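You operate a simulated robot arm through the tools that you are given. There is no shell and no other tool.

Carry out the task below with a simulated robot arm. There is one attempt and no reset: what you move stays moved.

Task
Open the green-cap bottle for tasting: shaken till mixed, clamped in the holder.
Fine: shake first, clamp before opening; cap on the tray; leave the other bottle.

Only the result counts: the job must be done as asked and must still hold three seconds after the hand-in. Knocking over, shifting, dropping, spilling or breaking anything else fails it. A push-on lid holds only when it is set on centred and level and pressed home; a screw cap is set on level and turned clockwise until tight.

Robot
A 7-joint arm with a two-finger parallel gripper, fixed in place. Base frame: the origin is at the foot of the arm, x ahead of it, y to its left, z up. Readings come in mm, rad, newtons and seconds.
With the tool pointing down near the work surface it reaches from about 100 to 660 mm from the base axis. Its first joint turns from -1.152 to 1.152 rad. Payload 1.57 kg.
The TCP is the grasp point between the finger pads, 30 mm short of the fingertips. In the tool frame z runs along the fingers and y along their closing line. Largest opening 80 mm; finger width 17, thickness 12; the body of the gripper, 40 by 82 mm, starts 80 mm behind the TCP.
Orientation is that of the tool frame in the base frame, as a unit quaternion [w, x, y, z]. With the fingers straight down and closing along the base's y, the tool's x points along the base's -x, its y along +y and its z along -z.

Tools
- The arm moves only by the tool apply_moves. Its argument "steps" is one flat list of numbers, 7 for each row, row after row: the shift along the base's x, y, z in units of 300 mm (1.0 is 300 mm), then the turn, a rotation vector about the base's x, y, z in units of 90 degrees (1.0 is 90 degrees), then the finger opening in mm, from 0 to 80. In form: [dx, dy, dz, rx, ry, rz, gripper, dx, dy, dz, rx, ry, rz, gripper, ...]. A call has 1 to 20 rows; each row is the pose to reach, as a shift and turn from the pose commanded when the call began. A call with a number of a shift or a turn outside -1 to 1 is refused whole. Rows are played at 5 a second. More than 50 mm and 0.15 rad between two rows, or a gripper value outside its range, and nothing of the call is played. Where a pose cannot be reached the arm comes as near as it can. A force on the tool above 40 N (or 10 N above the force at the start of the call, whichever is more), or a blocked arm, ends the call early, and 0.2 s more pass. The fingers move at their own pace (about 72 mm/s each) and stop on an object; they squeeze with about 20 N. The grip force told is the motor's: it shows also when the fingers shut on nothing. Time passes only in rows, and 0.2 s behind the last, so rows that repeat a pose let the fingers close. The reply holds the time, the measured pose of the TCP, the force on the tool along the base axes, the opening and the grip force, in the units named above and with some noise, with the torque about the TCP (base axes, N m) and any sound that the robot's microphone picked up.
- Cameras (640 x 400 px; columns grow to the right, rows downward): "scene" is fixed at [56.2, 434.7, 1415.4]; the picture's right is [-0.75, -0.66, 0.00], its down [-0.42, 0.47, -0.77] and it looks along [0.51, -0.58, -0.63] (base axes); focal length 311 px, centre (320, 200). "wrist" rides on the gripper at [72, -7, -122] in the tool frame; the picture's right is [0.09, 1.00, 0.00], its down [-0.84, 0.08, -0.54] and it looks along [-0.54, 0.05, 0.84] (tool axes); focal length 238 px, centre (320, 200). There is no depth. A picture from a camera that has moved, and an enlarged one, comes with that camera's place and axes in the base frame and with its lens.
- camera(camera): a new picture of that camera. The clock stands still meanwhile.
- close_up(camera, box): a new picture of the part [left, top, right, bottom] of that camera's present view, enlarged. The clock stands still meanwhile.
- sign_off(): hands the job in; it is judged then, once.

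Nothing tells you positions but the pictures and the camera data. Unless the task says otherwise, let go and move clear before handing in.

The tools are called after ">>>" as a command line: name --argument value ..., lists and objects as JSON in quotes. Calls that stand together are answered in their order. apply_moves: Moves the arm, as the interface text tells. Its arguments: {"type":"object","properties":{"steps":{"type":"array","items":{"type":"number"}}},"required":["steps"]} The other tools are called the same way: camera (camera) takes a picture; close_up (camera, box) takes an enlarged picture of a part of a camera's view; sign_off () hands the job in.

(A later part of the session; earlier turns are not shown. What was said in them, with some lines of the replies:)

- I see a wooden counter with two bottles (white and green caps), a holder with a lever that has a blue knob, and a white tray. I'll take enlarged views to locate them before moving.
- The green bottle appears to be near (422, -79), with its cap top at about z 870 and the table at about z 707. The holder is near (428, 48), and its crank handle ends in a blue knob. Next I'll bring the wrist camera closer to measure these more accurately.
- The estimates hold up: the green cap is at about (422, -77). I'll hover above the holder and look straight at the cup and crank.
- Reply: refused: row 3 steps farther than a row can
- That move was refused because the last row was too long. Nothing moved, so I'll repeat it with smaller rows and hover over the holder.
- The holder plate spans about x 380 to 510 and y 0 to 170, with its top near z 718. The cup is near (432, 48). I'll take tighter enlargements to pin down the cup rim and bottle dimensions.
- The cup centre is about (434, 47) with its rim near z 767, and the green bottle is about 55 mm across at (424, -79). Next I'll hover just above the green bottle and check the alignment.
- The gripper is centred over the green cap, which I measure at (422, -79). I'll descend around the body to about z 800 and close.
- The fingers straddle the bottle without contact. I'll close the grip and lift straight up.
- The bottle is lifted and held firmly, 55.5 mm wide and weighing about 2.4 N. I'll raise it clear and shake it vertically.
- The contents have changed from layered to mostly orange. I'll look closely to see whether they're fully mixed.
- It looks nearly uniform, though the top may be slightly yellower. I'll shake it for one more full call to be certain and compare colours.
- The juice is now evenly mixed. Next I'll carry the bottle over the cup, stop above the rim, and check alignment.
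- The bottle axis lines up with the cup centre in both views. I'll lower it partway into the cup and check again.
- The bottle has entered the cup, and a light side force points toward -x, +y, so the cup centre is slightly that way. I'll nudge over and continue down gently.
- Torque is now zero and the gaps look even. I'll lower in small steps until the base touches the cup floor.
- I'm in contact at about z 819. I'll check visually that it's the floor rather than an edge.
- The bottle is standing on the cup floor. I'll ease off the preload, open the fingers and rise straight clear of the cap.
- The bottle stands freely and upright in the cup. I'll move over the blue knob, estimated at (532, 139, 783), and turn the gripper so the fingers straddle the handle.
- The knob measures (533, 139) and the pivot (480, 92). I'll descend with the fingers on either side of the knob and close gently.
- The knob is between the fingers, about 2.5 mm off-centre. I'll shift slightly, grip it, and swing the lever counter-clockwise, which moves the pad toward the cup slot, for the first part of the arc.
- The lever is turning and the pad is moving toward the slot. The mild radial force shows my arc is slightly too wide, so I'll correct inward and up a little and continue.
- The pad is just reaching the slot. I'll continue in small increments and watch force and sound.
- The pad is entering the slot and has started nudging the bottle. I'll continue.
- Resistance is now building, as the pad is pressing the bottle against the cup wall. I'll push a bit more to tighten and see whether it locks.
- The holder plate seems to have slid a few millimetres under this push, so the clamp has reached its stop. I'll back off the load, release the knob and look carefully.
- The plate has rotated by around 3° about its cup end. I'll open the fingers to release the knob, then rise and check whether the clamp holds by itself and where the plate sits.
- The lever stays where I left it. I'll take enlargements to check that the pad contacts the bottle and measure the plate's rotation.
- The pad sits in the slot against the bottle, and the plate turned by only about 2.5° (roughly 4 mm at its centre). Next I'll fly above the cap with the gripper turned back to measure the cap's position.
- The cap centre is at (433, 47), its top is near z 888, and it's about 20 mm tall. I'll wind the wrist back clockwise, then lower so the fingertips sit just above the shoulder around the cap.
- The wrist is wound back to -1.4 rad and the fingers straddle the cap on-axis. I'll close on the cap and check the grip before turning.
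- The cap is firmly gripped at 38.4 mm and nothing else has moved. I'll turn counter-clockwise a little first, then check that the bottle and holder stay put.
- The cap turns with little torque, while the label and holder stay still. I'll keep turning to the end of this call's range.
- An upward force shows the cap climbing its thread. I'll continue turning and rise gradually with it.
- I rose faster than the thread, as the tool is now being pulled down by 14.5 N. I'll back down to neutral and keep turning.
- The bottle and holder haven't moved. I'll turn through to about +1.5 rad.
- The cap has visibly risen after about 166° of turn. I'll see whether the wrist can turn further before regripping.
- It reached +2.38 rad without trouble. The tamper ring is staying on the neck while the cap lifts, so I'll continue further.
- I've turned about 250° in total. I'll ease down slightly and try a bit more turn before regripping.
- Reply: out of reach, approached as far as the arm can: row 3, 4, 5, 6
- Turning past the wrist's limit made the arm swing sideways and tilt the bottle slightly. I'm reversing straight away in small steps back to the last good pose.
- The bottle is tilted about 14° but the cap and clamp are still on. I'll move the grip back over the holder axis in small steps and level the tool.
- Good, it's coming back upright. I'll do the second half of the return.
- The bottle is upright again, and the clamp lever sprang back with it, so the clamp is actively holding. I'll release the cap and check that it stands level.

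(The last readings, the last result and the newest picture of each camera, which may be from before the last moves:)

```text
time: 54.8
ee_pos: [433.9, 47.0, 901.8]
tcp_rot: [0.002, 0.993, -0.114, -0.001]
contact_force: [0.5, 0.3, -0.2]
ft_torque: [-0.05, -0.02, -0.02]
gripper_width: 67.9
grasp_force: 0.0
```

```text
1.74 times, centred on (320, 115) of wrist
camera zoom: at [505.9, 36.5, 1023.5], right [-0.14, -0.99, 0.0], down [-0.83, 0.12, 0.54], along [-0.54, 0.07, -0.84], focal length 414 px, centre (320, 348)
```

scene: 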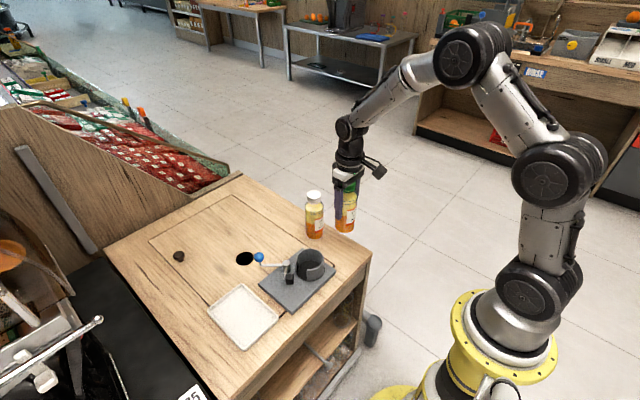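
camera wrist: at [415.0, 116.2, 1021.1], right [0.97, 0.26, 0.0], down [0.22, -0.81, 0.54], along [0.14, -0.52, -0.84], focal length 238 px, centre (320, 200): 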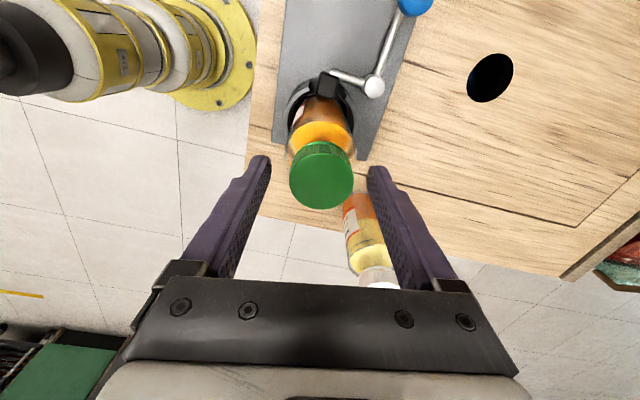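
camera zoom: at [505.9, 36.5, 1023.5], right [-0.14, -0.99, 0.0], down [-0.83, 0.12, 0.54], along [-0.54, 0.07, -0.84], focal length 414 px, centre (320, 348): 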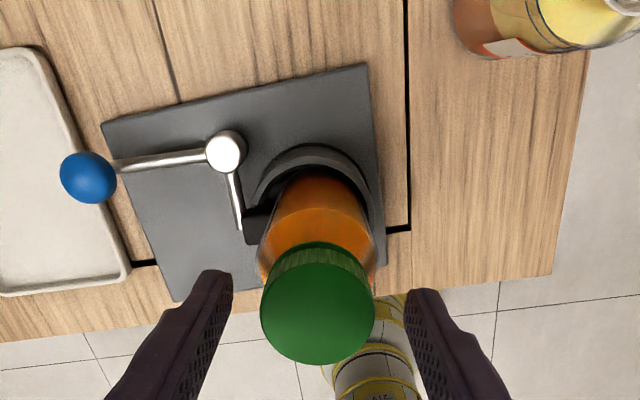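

The bottle stands upright in the clamp and the cap is about 5 mm up its thread. I'll unwind the open gripper clockwise around the cap to regrip, rising a little for clearance.

>>> apply_moves --steps '[0, 0, 0.05, 0, 0, -0.05, 68, 0, 0, 0.1, 0, 0, -0.14, 68, 0, 0, 0.1, 0, 0, -0.23, 68, 0, 0, 0.1, 0, 0, -0.32, 68, 0, 0, 0.1, 0, 0, -0.41, 68, 0, 0, 0.1, 0, 0, -0.5, 68, 0, 0, 0.1, 0, 0, -0.59, 68, 0, 0, 0.1, 0, 0, -0.68, 68, 0, 0, 0.1, 0, 0, -0.77, 68, 0, 0, 0.1, 0, 0, -0.86, 68, 0, 0, 0.1, 0, 0, -0.95, 68]'

>>> apply_moves --steps '[0, 0, 0, 0, 0, -0.09, 68, 0, 0, 0, 0, 0, -0.18, 68, 0, 0, 0, 0, 0, -0.27, 68, 0, 0, 0, 0, 0, -0.36, 68, 0, 0, 0, 0, 0, -0.45, 68, 0, 0, 0, 0, 0, -0.54, 68, 0, 0, 0, 0, 0, -0.63, 68, 0, 0, 0, 0, 0, -0.72, 68, 0, 0, 0, 0, 0, -0.81, 68, 0, 0, 0, 0, 0, -0.9, 68]'

>>> camera --camera "wrist"

>>> close_up --camera "wrist" --box '[230, 40, 430, 220]'

>>> close_up --camera "scene" --box '[275, 205, 345, 275]'

```text
time: 57.2
ee_pos: [433.8, 45.2, 931.9]
tcp_rot: [0.0, -0.651, 0.759, 0.001]
contact_force: [-0.9, -0.2, -0.4]
ft_torque: [-0.01, -0.03, 0.01]
gripper_width: 67.9
grasp_force: 0.0
```

```text
time: 59.4
ee_pos: [434.3, 47.0, 930.6]
tcp_rot: [0.001, -0.001, 1.0, 0.002]
contact_force: [-0.5, -0.5, 0.3]
ft_torque: [-0.02, 0.05, 0.0]
gripper_width: 68.1
grasp_force: 0.1
```

```text
taken
camera wrist: at [361.8, 38.2, 1053.2], right [-0.1, 1.0, 0.0], down [0.84, 0.08, 0.54], along [0.54, 0.05, -0.84], focal length 238 px, centre (320, 200)
```

wrist: 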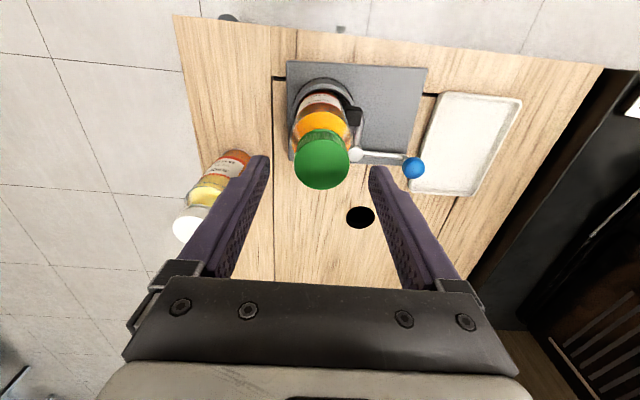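

```text
2.22 times, centred on (330, 130) of wrist
camera zoom: at [361.8, 38.2, 1053.2], right [-0.1, 1.0, 0.0], down [0.84, 0.08, 0.54], along [0.54, 0.05, -0.84], focal length 530 px, centre (298, 356)
```

zoom: 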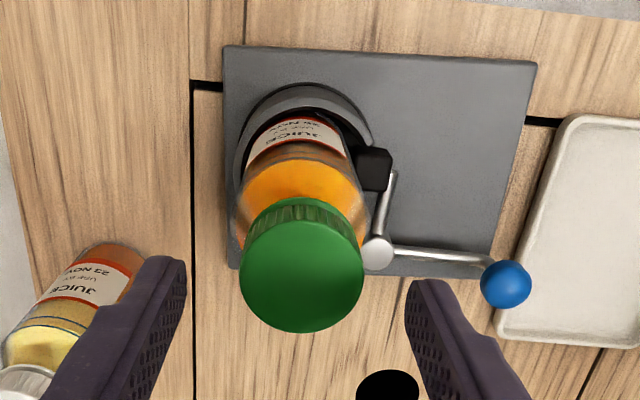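

```text
5.71 times, centred on (310, 240) of scene
camera zoom: at [56.2, 434.7, 1415.4], right [-0.75, -0.66, 0.0], down [-0.42, 0.47, -0.77], along [0.51, -0.58, -0.63], focal length 1777 px, centre (377, -29)
```

zoom: 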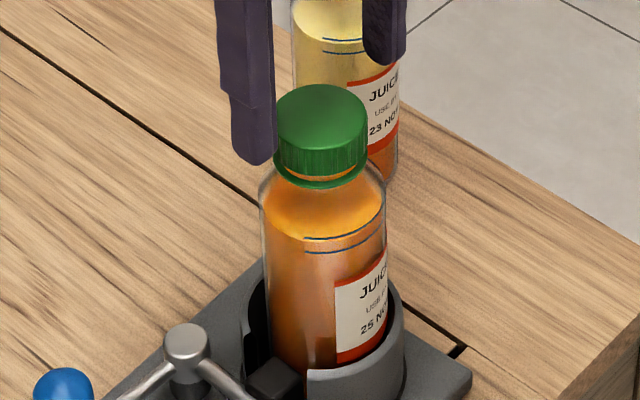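

The cap sits at about (432, 46.5) with its top near z 893. I'll finish unwinding to -1.4 rad, then lower onto the cap again.

>>> apply_moves --steps '[-0.006, -0.001, 0, 0, 0, -0.09, 68, -0.006, -0.001, 0, 0, 0, -0.18, 68, -0.006, -0.001, 0, 0, 0, -0.27, 68, -0.006, -0.001, 0, 0, 0, -0.36, 68, -0.006, -0.001, 0, 0, 0, -0.45, 68, -0.006, -0.001, 0, 0, 0, -0.54, 68, -0.006, -0.001, 0, 0, 0, -0.63, 68, -0.006, -0.001, 0, 0, 0, -0.72, 68, -0.006, -0.001, 0, 0, 0, -0.81, 68, -0.006, -0.001, -0.03, 0, 0, -0.89, 68, -0.006, -0.001, -0.06, 0, 0, -0.89, 68, -0.006, -0.001, -0.093, 0, 0, -0.89, 68, -0.006, -0.001, -0.093, 0, 0, -0.89, 68]'

>>> close_up --camera "wrist" --box '[230, 80, 410, 230]'

>>> close_up --camera "scene" --box '[275, 205, 345, 275]'

```text
time: 62.2
ee_pos: [431.9, 46.4, 901.8]
tcp_rot: [0.002, 0.641, 0.767, 0.0]
contact_force: [-0.3, -1.1, 1.0]
ft_torque: [-0.02, 0.0, 0.0]
gripper_width: 67.7
grasp_force: 0.1
```

```text
2.67 times, centred on (320, 155) of wrist
camera zoom: at [412.4, 115.4, 1024.7], right [0.96, 0.27, 0.0], down [0.22, -0.81, 0.54], along [0.15, -0.52, -0.84], focal length 636 px, centre (320, 320)
```

zoom: 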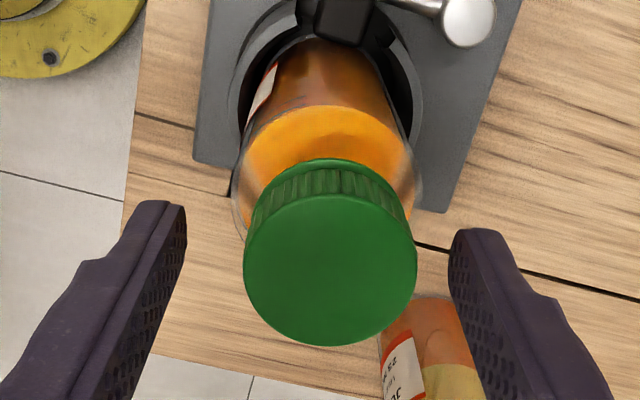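

```text
5.71 times, centred on (310, 240) of scene
camera zoom: at [56.2, 434.7, 1415.4], right [-0.75, -0.66, 0.0], down [-0.42, 0.47, -0.77], along [0.51, -0.58, -0.63], focal length 1777 px, centre (377, -29)
```

zoom: 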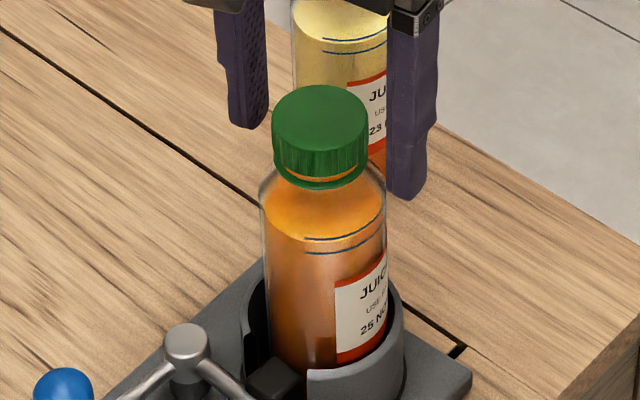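

The cap is about 2.5 mm off toward +x. I'll shift to centre, then close and begin turning again.

>>> apply_moves --steps '[0.008, 0.002, 0, 0, 0, 0, 60, 0.008, 0.002, 0, 0, 0, 0, 45, 0.008, 0.002, 0, 0, 0, 0, 30, 0.008, 0.002, 0, 0, 0, 0, 30, 0.008, 0.002, -0.005, 0, 0, 0, 30, 0.008, 0.002, -0.01, 0, 0, 0, 30, 0.008, 0.002, -0.01, 0, 0, 0, 30]'

>>> close_up --camera "scene" --box '[275, 205, 345, 275]'

>>> close_up --camera "wrist" --box '[230, 80, 410, 230]'

```text
time: 63.8
ee_pos: [435.1, 47.6, 899.6]
tcp_rot: [0.002, 0.64, 0.768, 0.001]
contact_force: [0.0, -1.6, 5.4]
ft_torque: [-0.06, 0.09, -0.01]
gripper_width: 38.8
grasp_force: 20.0
```

```text
5.71 times, centred on (310, 240) of scene
camera zoom: at [56.1, 434.6, 1415.4], right [-0.75, -0.66, 0.0], down [-0.42, 0.47, -0.77], along [0.51, -0.58, -0.63], focal length 1777 px, centre (377, -29)
```

zoom: 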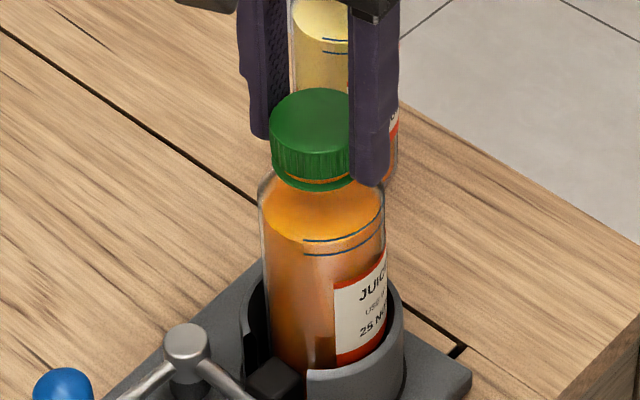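

```text
2.67 times, centred on (320, 155) of wrist
camera zoom: at [415.3, 115.9, 1023.2], right [0.96, 0.27, 0.0], down [0.22, -0.81, 0.54], along [0.15, -0.52, -0.84], focal length 636 px, centre (320, 320)
```

zoom: 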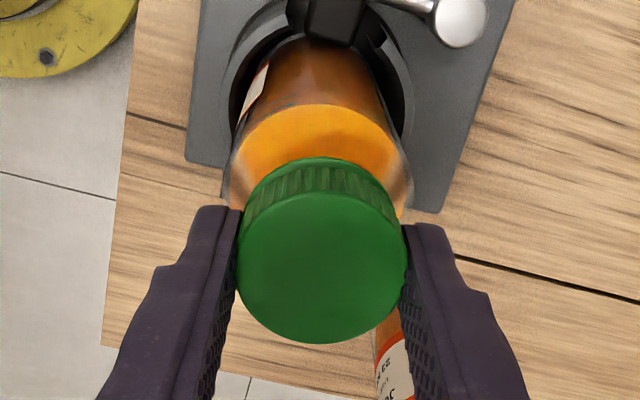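

Pressing down re-seated the bottle on the cup floor, and the grip is good. I'll continue unscrewing, rising about 0.7 mm per radian.

>>> apply_moves --steps '[0, 0, 0, 0, 0, 0.08, 30, 0, 0, 0.001, 0, 0, 0.16, 30, 0, 0, 0.001, 0, 0, 0.24, 30, 0, 0, 0.001, 0, 0, 0.32, 30, 0, 0, 0.002, 0, 0, 0.4, 30, 0, 0, 0.002, 0, 0, 0.48, 30, 0, 0, 0.002, 0, 0, 0.56, 30, 0, 0, 0.003, 0, 0, 0.64, 30, 0, 0, 0.003, 0, 0, 0.72, 30, 0, 0, 0.003, 0, 0, 0.8, 30, 0, 0, 0.003, 0, 0, 0.8, 30]'

>>> close_up --camera "scene" --box '[275, 205, 345, 275]'

>>> close_up --camera "wrist" --box '[230, 80, 410, 230]'

```text
time: 66.2
ee_pos: [432.7, 48.4, 902.1]
tcp_rot: [0.001, 0.066, 0.998, 0.002]
contact_force: [0.5, 0.1, -0.8]
ft_torque: [-0.03, -0.01, -0.01]
gripper_width: 38.8
grasp_force: 19.9
```

```text
5.71 times, centred on (310, 240) of scene
camera zoom: at [56.2, 434.7, 1415.4], right [-0.75, -0.66, 0.0], down [-0.42, 0.47, -0.77], along [0.51, -0.58, -0.63], focal length 1777 px, centre (377, -29)
```

zoom: 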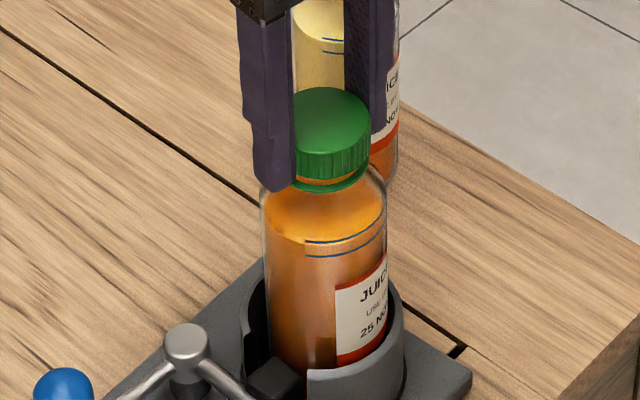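

```text
2.67 times, centred on (320, 155) of wrist
camera zoom: at [362.1, 48.7, 1023.8], right [0.04, 1.0, 0.0], down [0.84, -0.03, 0.54], along [0.54, -0.02, -0.84], focal length 636 px, centre (320, 320)
```

zoom: 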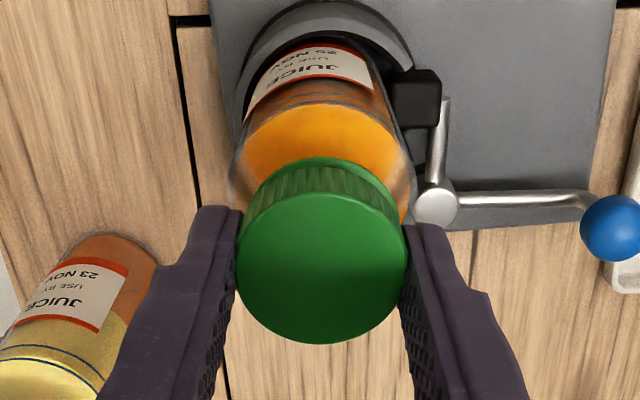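

Forces dropped to zero after about 320° of net turn, so the cap may be free. I'll test by lifting 4 mm.

>>> apply_moves --steps '[0, 0, 0.006, 0, 0, 0, 30, 0, 0, 0.013, 0, 0, 0, 30, 0, 0, 0.013, 0, 0, 0, 30]'

>>> close_up --camera "scene" --box '[275, 205, 345, 275]'

```text
time: 67.0
ee_pos: [434.8, 47.3, 905.1]
tcp_rot: [0.001, 0.067, 0.998, 0.002]
contact_force: [-0.2, 0.3, 0.2]
ft_torque: [-0.02, 0.06, 0.0]
gripper_width: 38.8
grasp_force: 20.3
```

```text
5.71 times, centred on (310, 240) of scene
camera zoom: at [56.2, 434.7, 1415.4], right [-0.75, -0.66, 0.0], down [-0.42, 0.47, -0.77], along [0.51, -0.58, -0.63], focal length 1777 px, centre (377, -29)
```

zoom: 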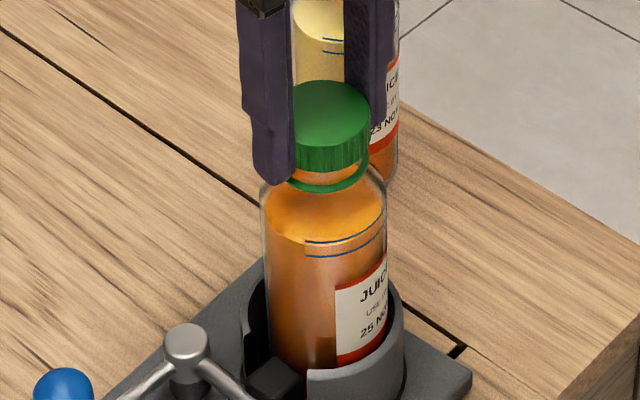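

The cap lifts freely and the bottle stays clamped. I'll raise it straight up, well clear of the neck.

>>> apply_moves --steps '[0, 0, 0.04, 0, 0, 0, 30, 0, 0, 0.1, 0, 0, 0, 30, 0, 0, 0.2, 0, 0, 0, 30, 0, 0, 0.32, 0, 0, 0, 30, 0, 0, 0.32, 0, 0, 0, 30]'

>>> camera --camera "scene"

>>> close_up --camera "scene" --box '[225, 175, 365, 315]'

>>> camera --camera "wrist"

```text
time: 68.2
ee_pos: [433.6, 49.0, 1002.4]
tcp_rot: [0.001, 0.068, 0.998, 0.002]
contact_force: [0.0, 0.6, 0.0]
ft_torque: [-0.03, 0.01, 0.02]
gripper_width: 38.9
grasp_force: 20.2
```

```text
taken
```

scene: 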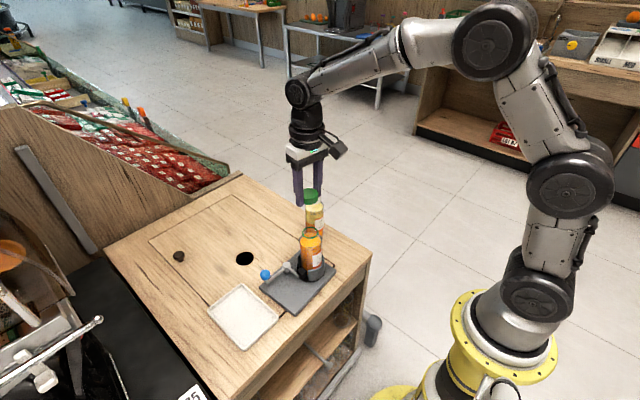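

```text
2.86 times, centred on (295, 245) of scene
camera zoom: at [56.1, 434.7, 1415.4], right [-0.75, -0.66, 0.0], down [-0.42, 0.47, -0.77], along [0.51, -0.58, -0.63], focal length 888 px, centre (391, 71)
```

zoom: 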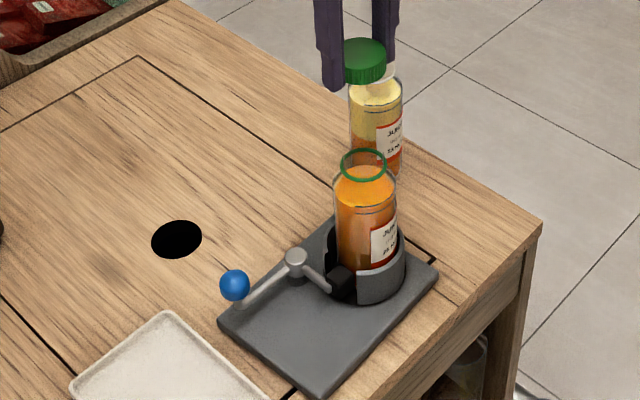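

```text
taken
camera wrist: at [361.9, 50.9, 1124.2], right [0.04, 1.0, 0.0], down [0.84, -0.04, 0.54], along [0.54, -0.02, -0.84], focal length 238 px, centre (320, 200)
```

wrist: 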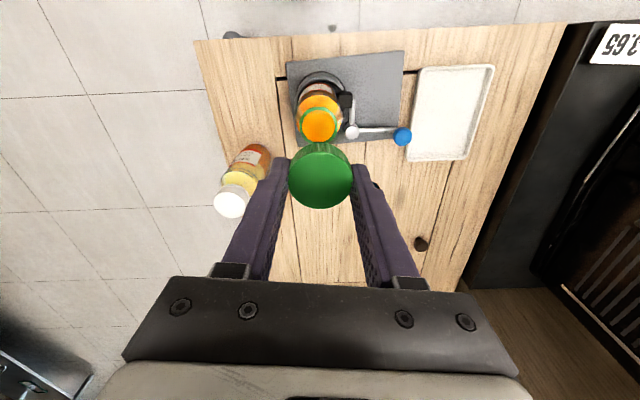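

The bottle is open and the cap is in the gripper. I'll carry it high over to the tray, centred at about (473, 252).

>>> apply_moves --steps '[0.026, 0.136, 0, 0, 0, 0, 30, 0.052, 0.272, 0, 0, 0, 0, 30, 0.078, 0.408, 0, 0, 0, 0, 30, 0.104, 0.544, 0, 0, 0, 0, 30, 0.13, 0.68, 0, 0, 0, 0, 30, 0.13, 0.68, -0.15, 0, 0, 0, 30, 0.13, 0.68, -0.3, 0, 0, 0, 30, 0.13, 0.68, -0.3, 0, 0, 0, 30]'

>>> camera --camera "wrist"

>>> close_up --camera "scene" --box '[195, 215, 345, 365]'

```text
time: 70.0
ee_pos: [475.1, 254.4, 909.6]
tcp_rot: [0.002, 0.067, 0.998, 0.002]
contact_force: [0.3, 0.7, 0.7]
ft_torque: [0.01, 0.0, 0.01]
gripper_width: 38.8
grasp_force: 19.5
```

```text
taken
camera wrist: at [402.5, 254.7, 1032.3], right [0.04, 1.0, 0.0], down [0.84, -0.04, 0.54], along [0.54, -0.02, -0.84], focal length 238 px, centre (320, 200)
```

wrist: 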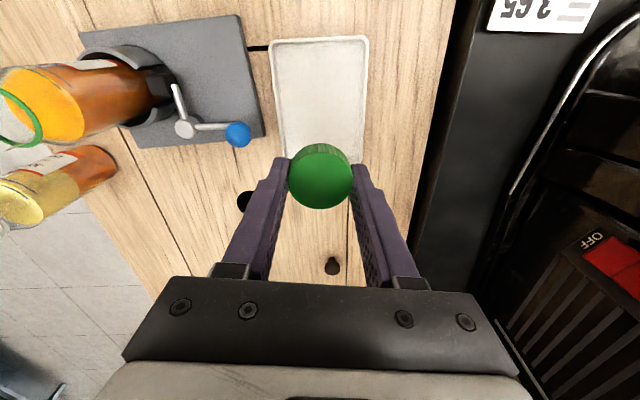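

```text
2.67 times, centred on (270, 290) of scene
camera zoom: at [56.2, 434.7, 1415.4], right [-0.75, -0.66, 0.0], down [-0.42, 0.47, -0.77], along [0.51, -0.58, -0.63], focal length 829 px, centre (453, -40)
```

zoom: 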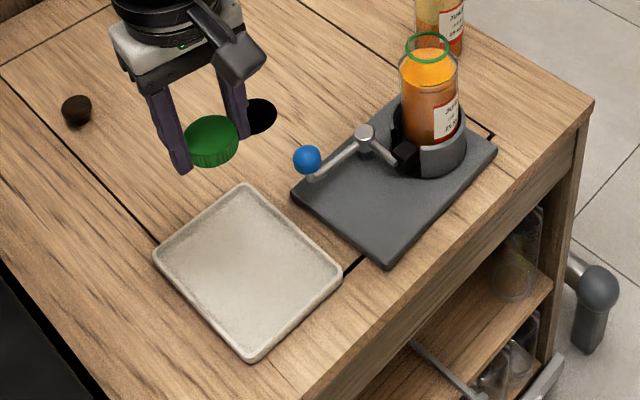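

I'm above the tray. I'll lower to just above its floor, then approach in small steps until contact.

>>> apply_moves --steps '[0, 0, -0.15, 0, 0, 0, 30, 0, 0, -0.3, 0, 0, 0, 30, 0, 0, -0.42, 0, 0, 0, 30, 0, 0, -0.5, 0, 0, 0, 30, 0, 0, -0.5, 0, 0, 0, 30]'

>>> close_up --camera "scene" --box '[195, 215, 345, 365]'

>>> camera --camera "wrist"

```text
time: 71.2
ee_pos: [474.3, 251.2, 761.9]
tcp_rot: [0.002, 0.067, 0.998, 0.001]
contact_force: [0.1, -0.6, -0.2]
ft_torque: [-0.01, -0.01, 0.04]
gripper_width: 38.4
grasp_force: 19.8
```

```text
2.67 times, centred on (270, 290) of scene
camera zoom: at [56.2, 434.7, 1415.4], right [-0.75, -0.66, 0.0], down [-0.42, 0.47, -0.77], along [0.51, -0.58, -0.63], focal length 829 px, centre (453, -40)
```

zoom: 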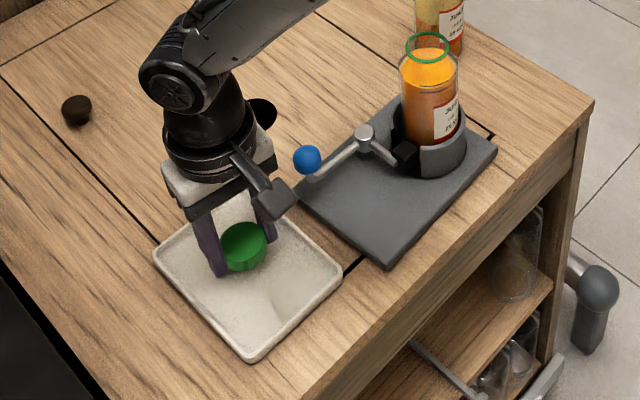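

```text
taken
camera wrist: at [401.4, 253.6, 883.4], right [0.04, 1.0, 0.0], down [0.84, -0.04, 0.54], along [0.54, -0.02, -0.84], focal length 238 px, centre (320, 200)
```

wrist: 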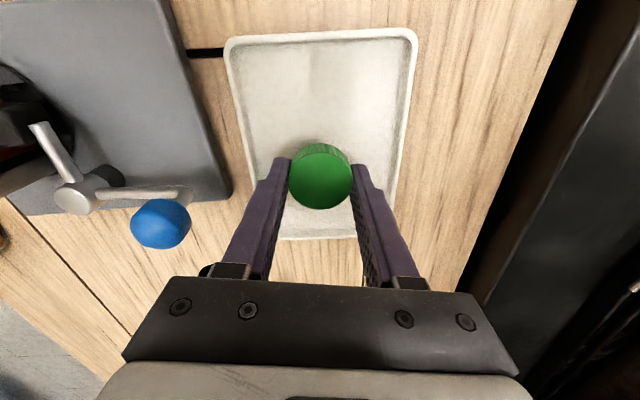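

>>> apply_moves --steps '[0, 0, -0.013, 0, 0, 0, 30, 0, 0, -0.027, 0, 0, 0, 30, 0, 0, -0.04, 0, 0, 0, 30, 0, 0, -0.04, 0, 0, 0, 30]'

```text
time: 72.2
ee_pos: [473.0, 252.0, 750.5]
tcp_rot: [0.001, 0.067, 0.998, 0.002]
contact_force: [1.1, 0.0, 0.7]
ft_torque: [-0.01, -0.02, -0.02]
gripper_width: 38.6
grasp_force: 20.0
```

There's no contact yet at z 750, so I'll continue down in small steps.

>>> apply_moves --steps '[0, 0, -0.01, 0, 0, 0, 30, 0, 0, -0.02, 0, 0, 0, 30, 0, 0, -0.02, 0, 0, 0, 30]'

>>> close_up --camera "scene" --box '[205, 255, 295, 345]'

```text
time: 73.0
ee_pos: [472.1, 251.8, 744.8]
tcp_rot: [0.0, 0.067, 0.998, 0.001]
contact_force: [-2.8, -1.1, 5.6]
ft_torque: [-0.08, 0.17, -0.02]
gripper_width: 38.9
grasp_force: 19.7
```

```text
4.44 times, centred on (250, 300) of scene
camera zoom: at [56.0, 434.6, 1415.4], right [-0.75, -0.66, 0.0], down [-0.42, 0.47, -0.77], along [0.51, -0.58, -0.63], focal length 1382 px, centre (631, -244)
```

zoom: 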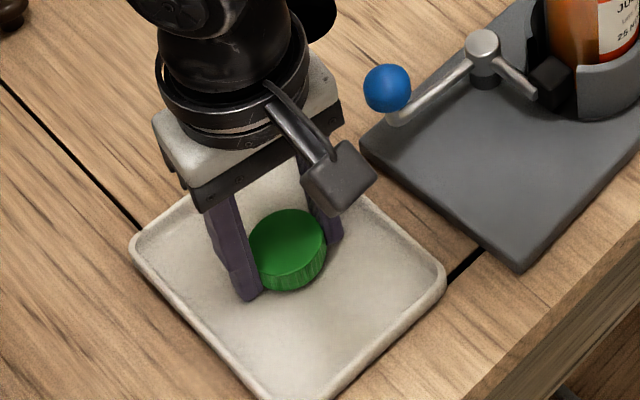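

I have light contact with the tray floor at 5.6 N. I'll release the cap, wait, and rise straight up.

>>> apply_moves --steps '[0, 0, 0.003, 0, 0, 0, 30, 0, 0, 0.003, 0, 0, 0, 46, 0, 0, 0.003, 0, 0, 0, 60, 0, 0, 0.003, 0, 0, 0, 60, 0, 0, 0.08, 0, 0, 0, 60, 0, 0, 0.2, 0, 0, 0, 60, 0, 0, 0.34, 0, 0, 0, 60, 0, 0, 0.48, 0, 0, 0, 60, 0, 0, 0.6, 0, 0, 0, 60, 0, 0, 0.6, 0, 0, 0, 60]'

>>> camera --camera "wrist"

>>> close_up --camera "scene" --box '[195, 205, 345, 355]'

>>> close_up --camera "scene" --box '[275, 185, 375, 285]'

```text
time: 75.2
ee_pos: [472.7, 252.3, 923.0]
tcp_rot: [0.0, 0.067, 0.998, 0.002]
contact_force: [-0.2, 0.3, -0.3]
ft_torque: [0.04, -0.03, 0.02]
gripper_width: 60.0
grasp_force: 0.0
```

```text
taken
camera wrist: at [401.8, 254.0, 1044.8], right [0.04, 1.0, 0.0], down [0.84, -0.04, 0.54], along [0.54, -0.02, -0.84], focal length 238 px, centre (320, 200)
```

wrist: 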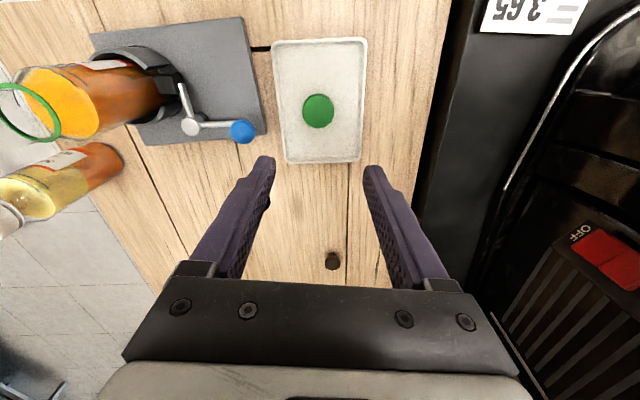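

```text
2.67 times, centred on (270, 280) of scene
camera zoom: at [56.1, 434.7, 1415.4], right [-0.75, -0.66, 0.0], down [-0.42, 0.47, -0.77], along [0.51, -0.58, -0.63], focal length 829 px, centre (453, -13)
```

zoom: 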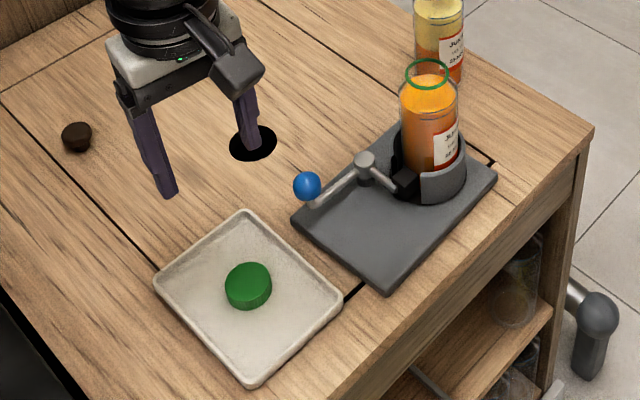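

```text
4.00 times, centred on (325, 235) of scene
camera zoom: at [56.1, 434.7, 1415.4], right [-0.75, -0.66, 0.0], down [-0.42, 0.47, -0.77], along [0.51, -0.58, -0.63], focal length 1244 px, centre (300, 60)
```

zoom: 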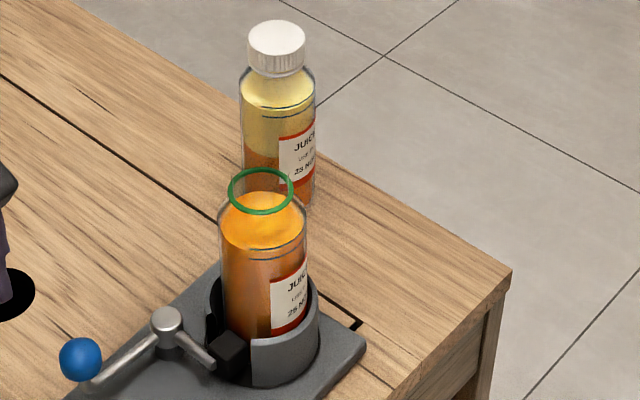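

The cap is flat on the tray and the bottle stands open, mixed and clamped. The white-capped bottle is where it was. I'll move clear, wait a moment, and do a last check.

>>> apply_moves --steps '[-0.05, 0, 0.12, 0, 0, 0, 60, -0.1, 0, 0.24, 0, 0, 0, 60, -0.15, 0, 0.36, 0, 0, 0, 60, -0.15, 0, 0.36, 0, 0, 0, 60, -0.15, 0, 0.36, 0, 0, 0, 60, -0.15, 0, 0.36, 0, 0, 0, 60, -0.15, 0, 0.36, 0, 0, 0, 60, -0.15, 0, 0.36, 0, 0, 0, 60, -0.15, 0, 0.36, 0, 0, 0, 60]'

>>> close_up --camera "scene" --box '[275, 205, 345, 275]'

>>> close_up --camera "scene" --box '[225, 195, 345, 315]'

>>> camera --camera "wrist"

```text
time: 77.2
ee_pos: [427.9, 250.1, 1031.7]
tcp_rot: [0.001, 0.067, 0.998, 0.002]
contact_force: [0.4, 0.3, -0.1]
ft_torque: [0.01, -0.01, 0.01]
gripper_width: 60.1
grasp_force: 0.1
```

```text
5.71 times, centred on (310, 240) of scene
camera zoom: at [56.2, 434.7, 1415.4], right [-0.75, -0.66, 0.0], down [-0.42, 0.47, -0.77], along [0.51, -0.58, -0.63], focal length 1777 px, centre (377, -29)
```

zoom: 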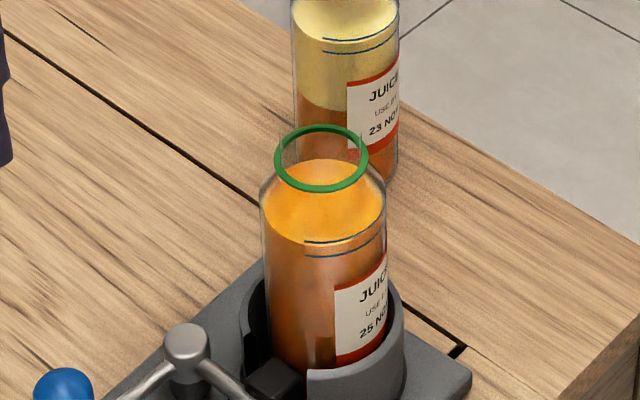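

```text
3.33 times, centred on (285, 255) of scene
camera zoom: at [56.2, 434.7, 1415.4], right [-0.75, -0.66, 0.0], down [-0.42, 0.47, -0.77], along [0.51, -0.58, -0.63], focal length 1037 px, centre (437, 17)
```

zoom: 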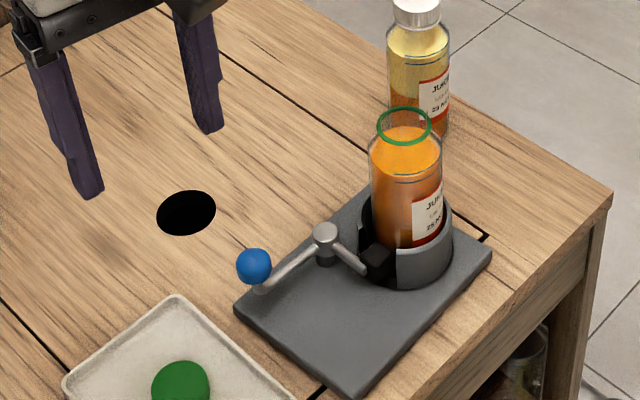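

```text
taken
camera wrist: at [355.7, 251.6, 1154.2], right [0.04, 1.0, 0.0], down [0.84, -0.04, 0.54], along [0.54, -0.02, -0.84], focal length 238 px, centre (320, 200)
```

wrist: 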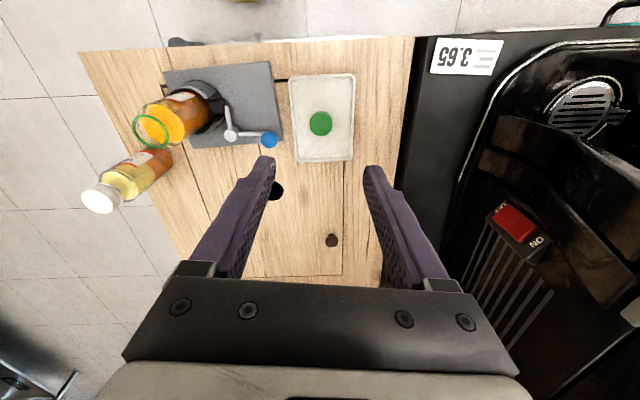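

Everything is steady. The juice is evenly mixed, the bottle is upright and clamped, the cap is on the tray, the other bottle is untouched, and the arm is clear. Two things to note: the holder plate turned about 2.5° while I was clamping, and I briefly tilted the bottle during unscrewing before setting it upright again. I'm handing in now.

>>> sign_off

```text
The job is handed in.
```

The green-cap bottle is shaken, clamped in the holder and open for tasting, and I've handed the job in. I saw no spill. The white-cap bottle wasn't touched.

- **Shaking:** I shook it before clamping, until the juice was an even orange with no layers left.
- **Clamping:** the bottle stands upright in the cup with the lever closed on it. I closed the clamp before unscrewing the cap.
- **Cap:** it lies flat near the middle of the tray. The green tamper ring stayed on the bottle neck.

Two things didn't go cleanly:

- **Holder moved:** pushing the lever home turned the holder plate by about 2.5°. Its centre moved about 5 mm and its far corner about 1 cm. I left it there rather than push it back with the bottle open.
- **Bottle tilted:** while unscrewing, I turned the wrist past its limit and the arm swung sideways, tilting the bottle about 14°. The cap was still on. I stood it upright again and pressed it back down into the cup before I took the cap off.
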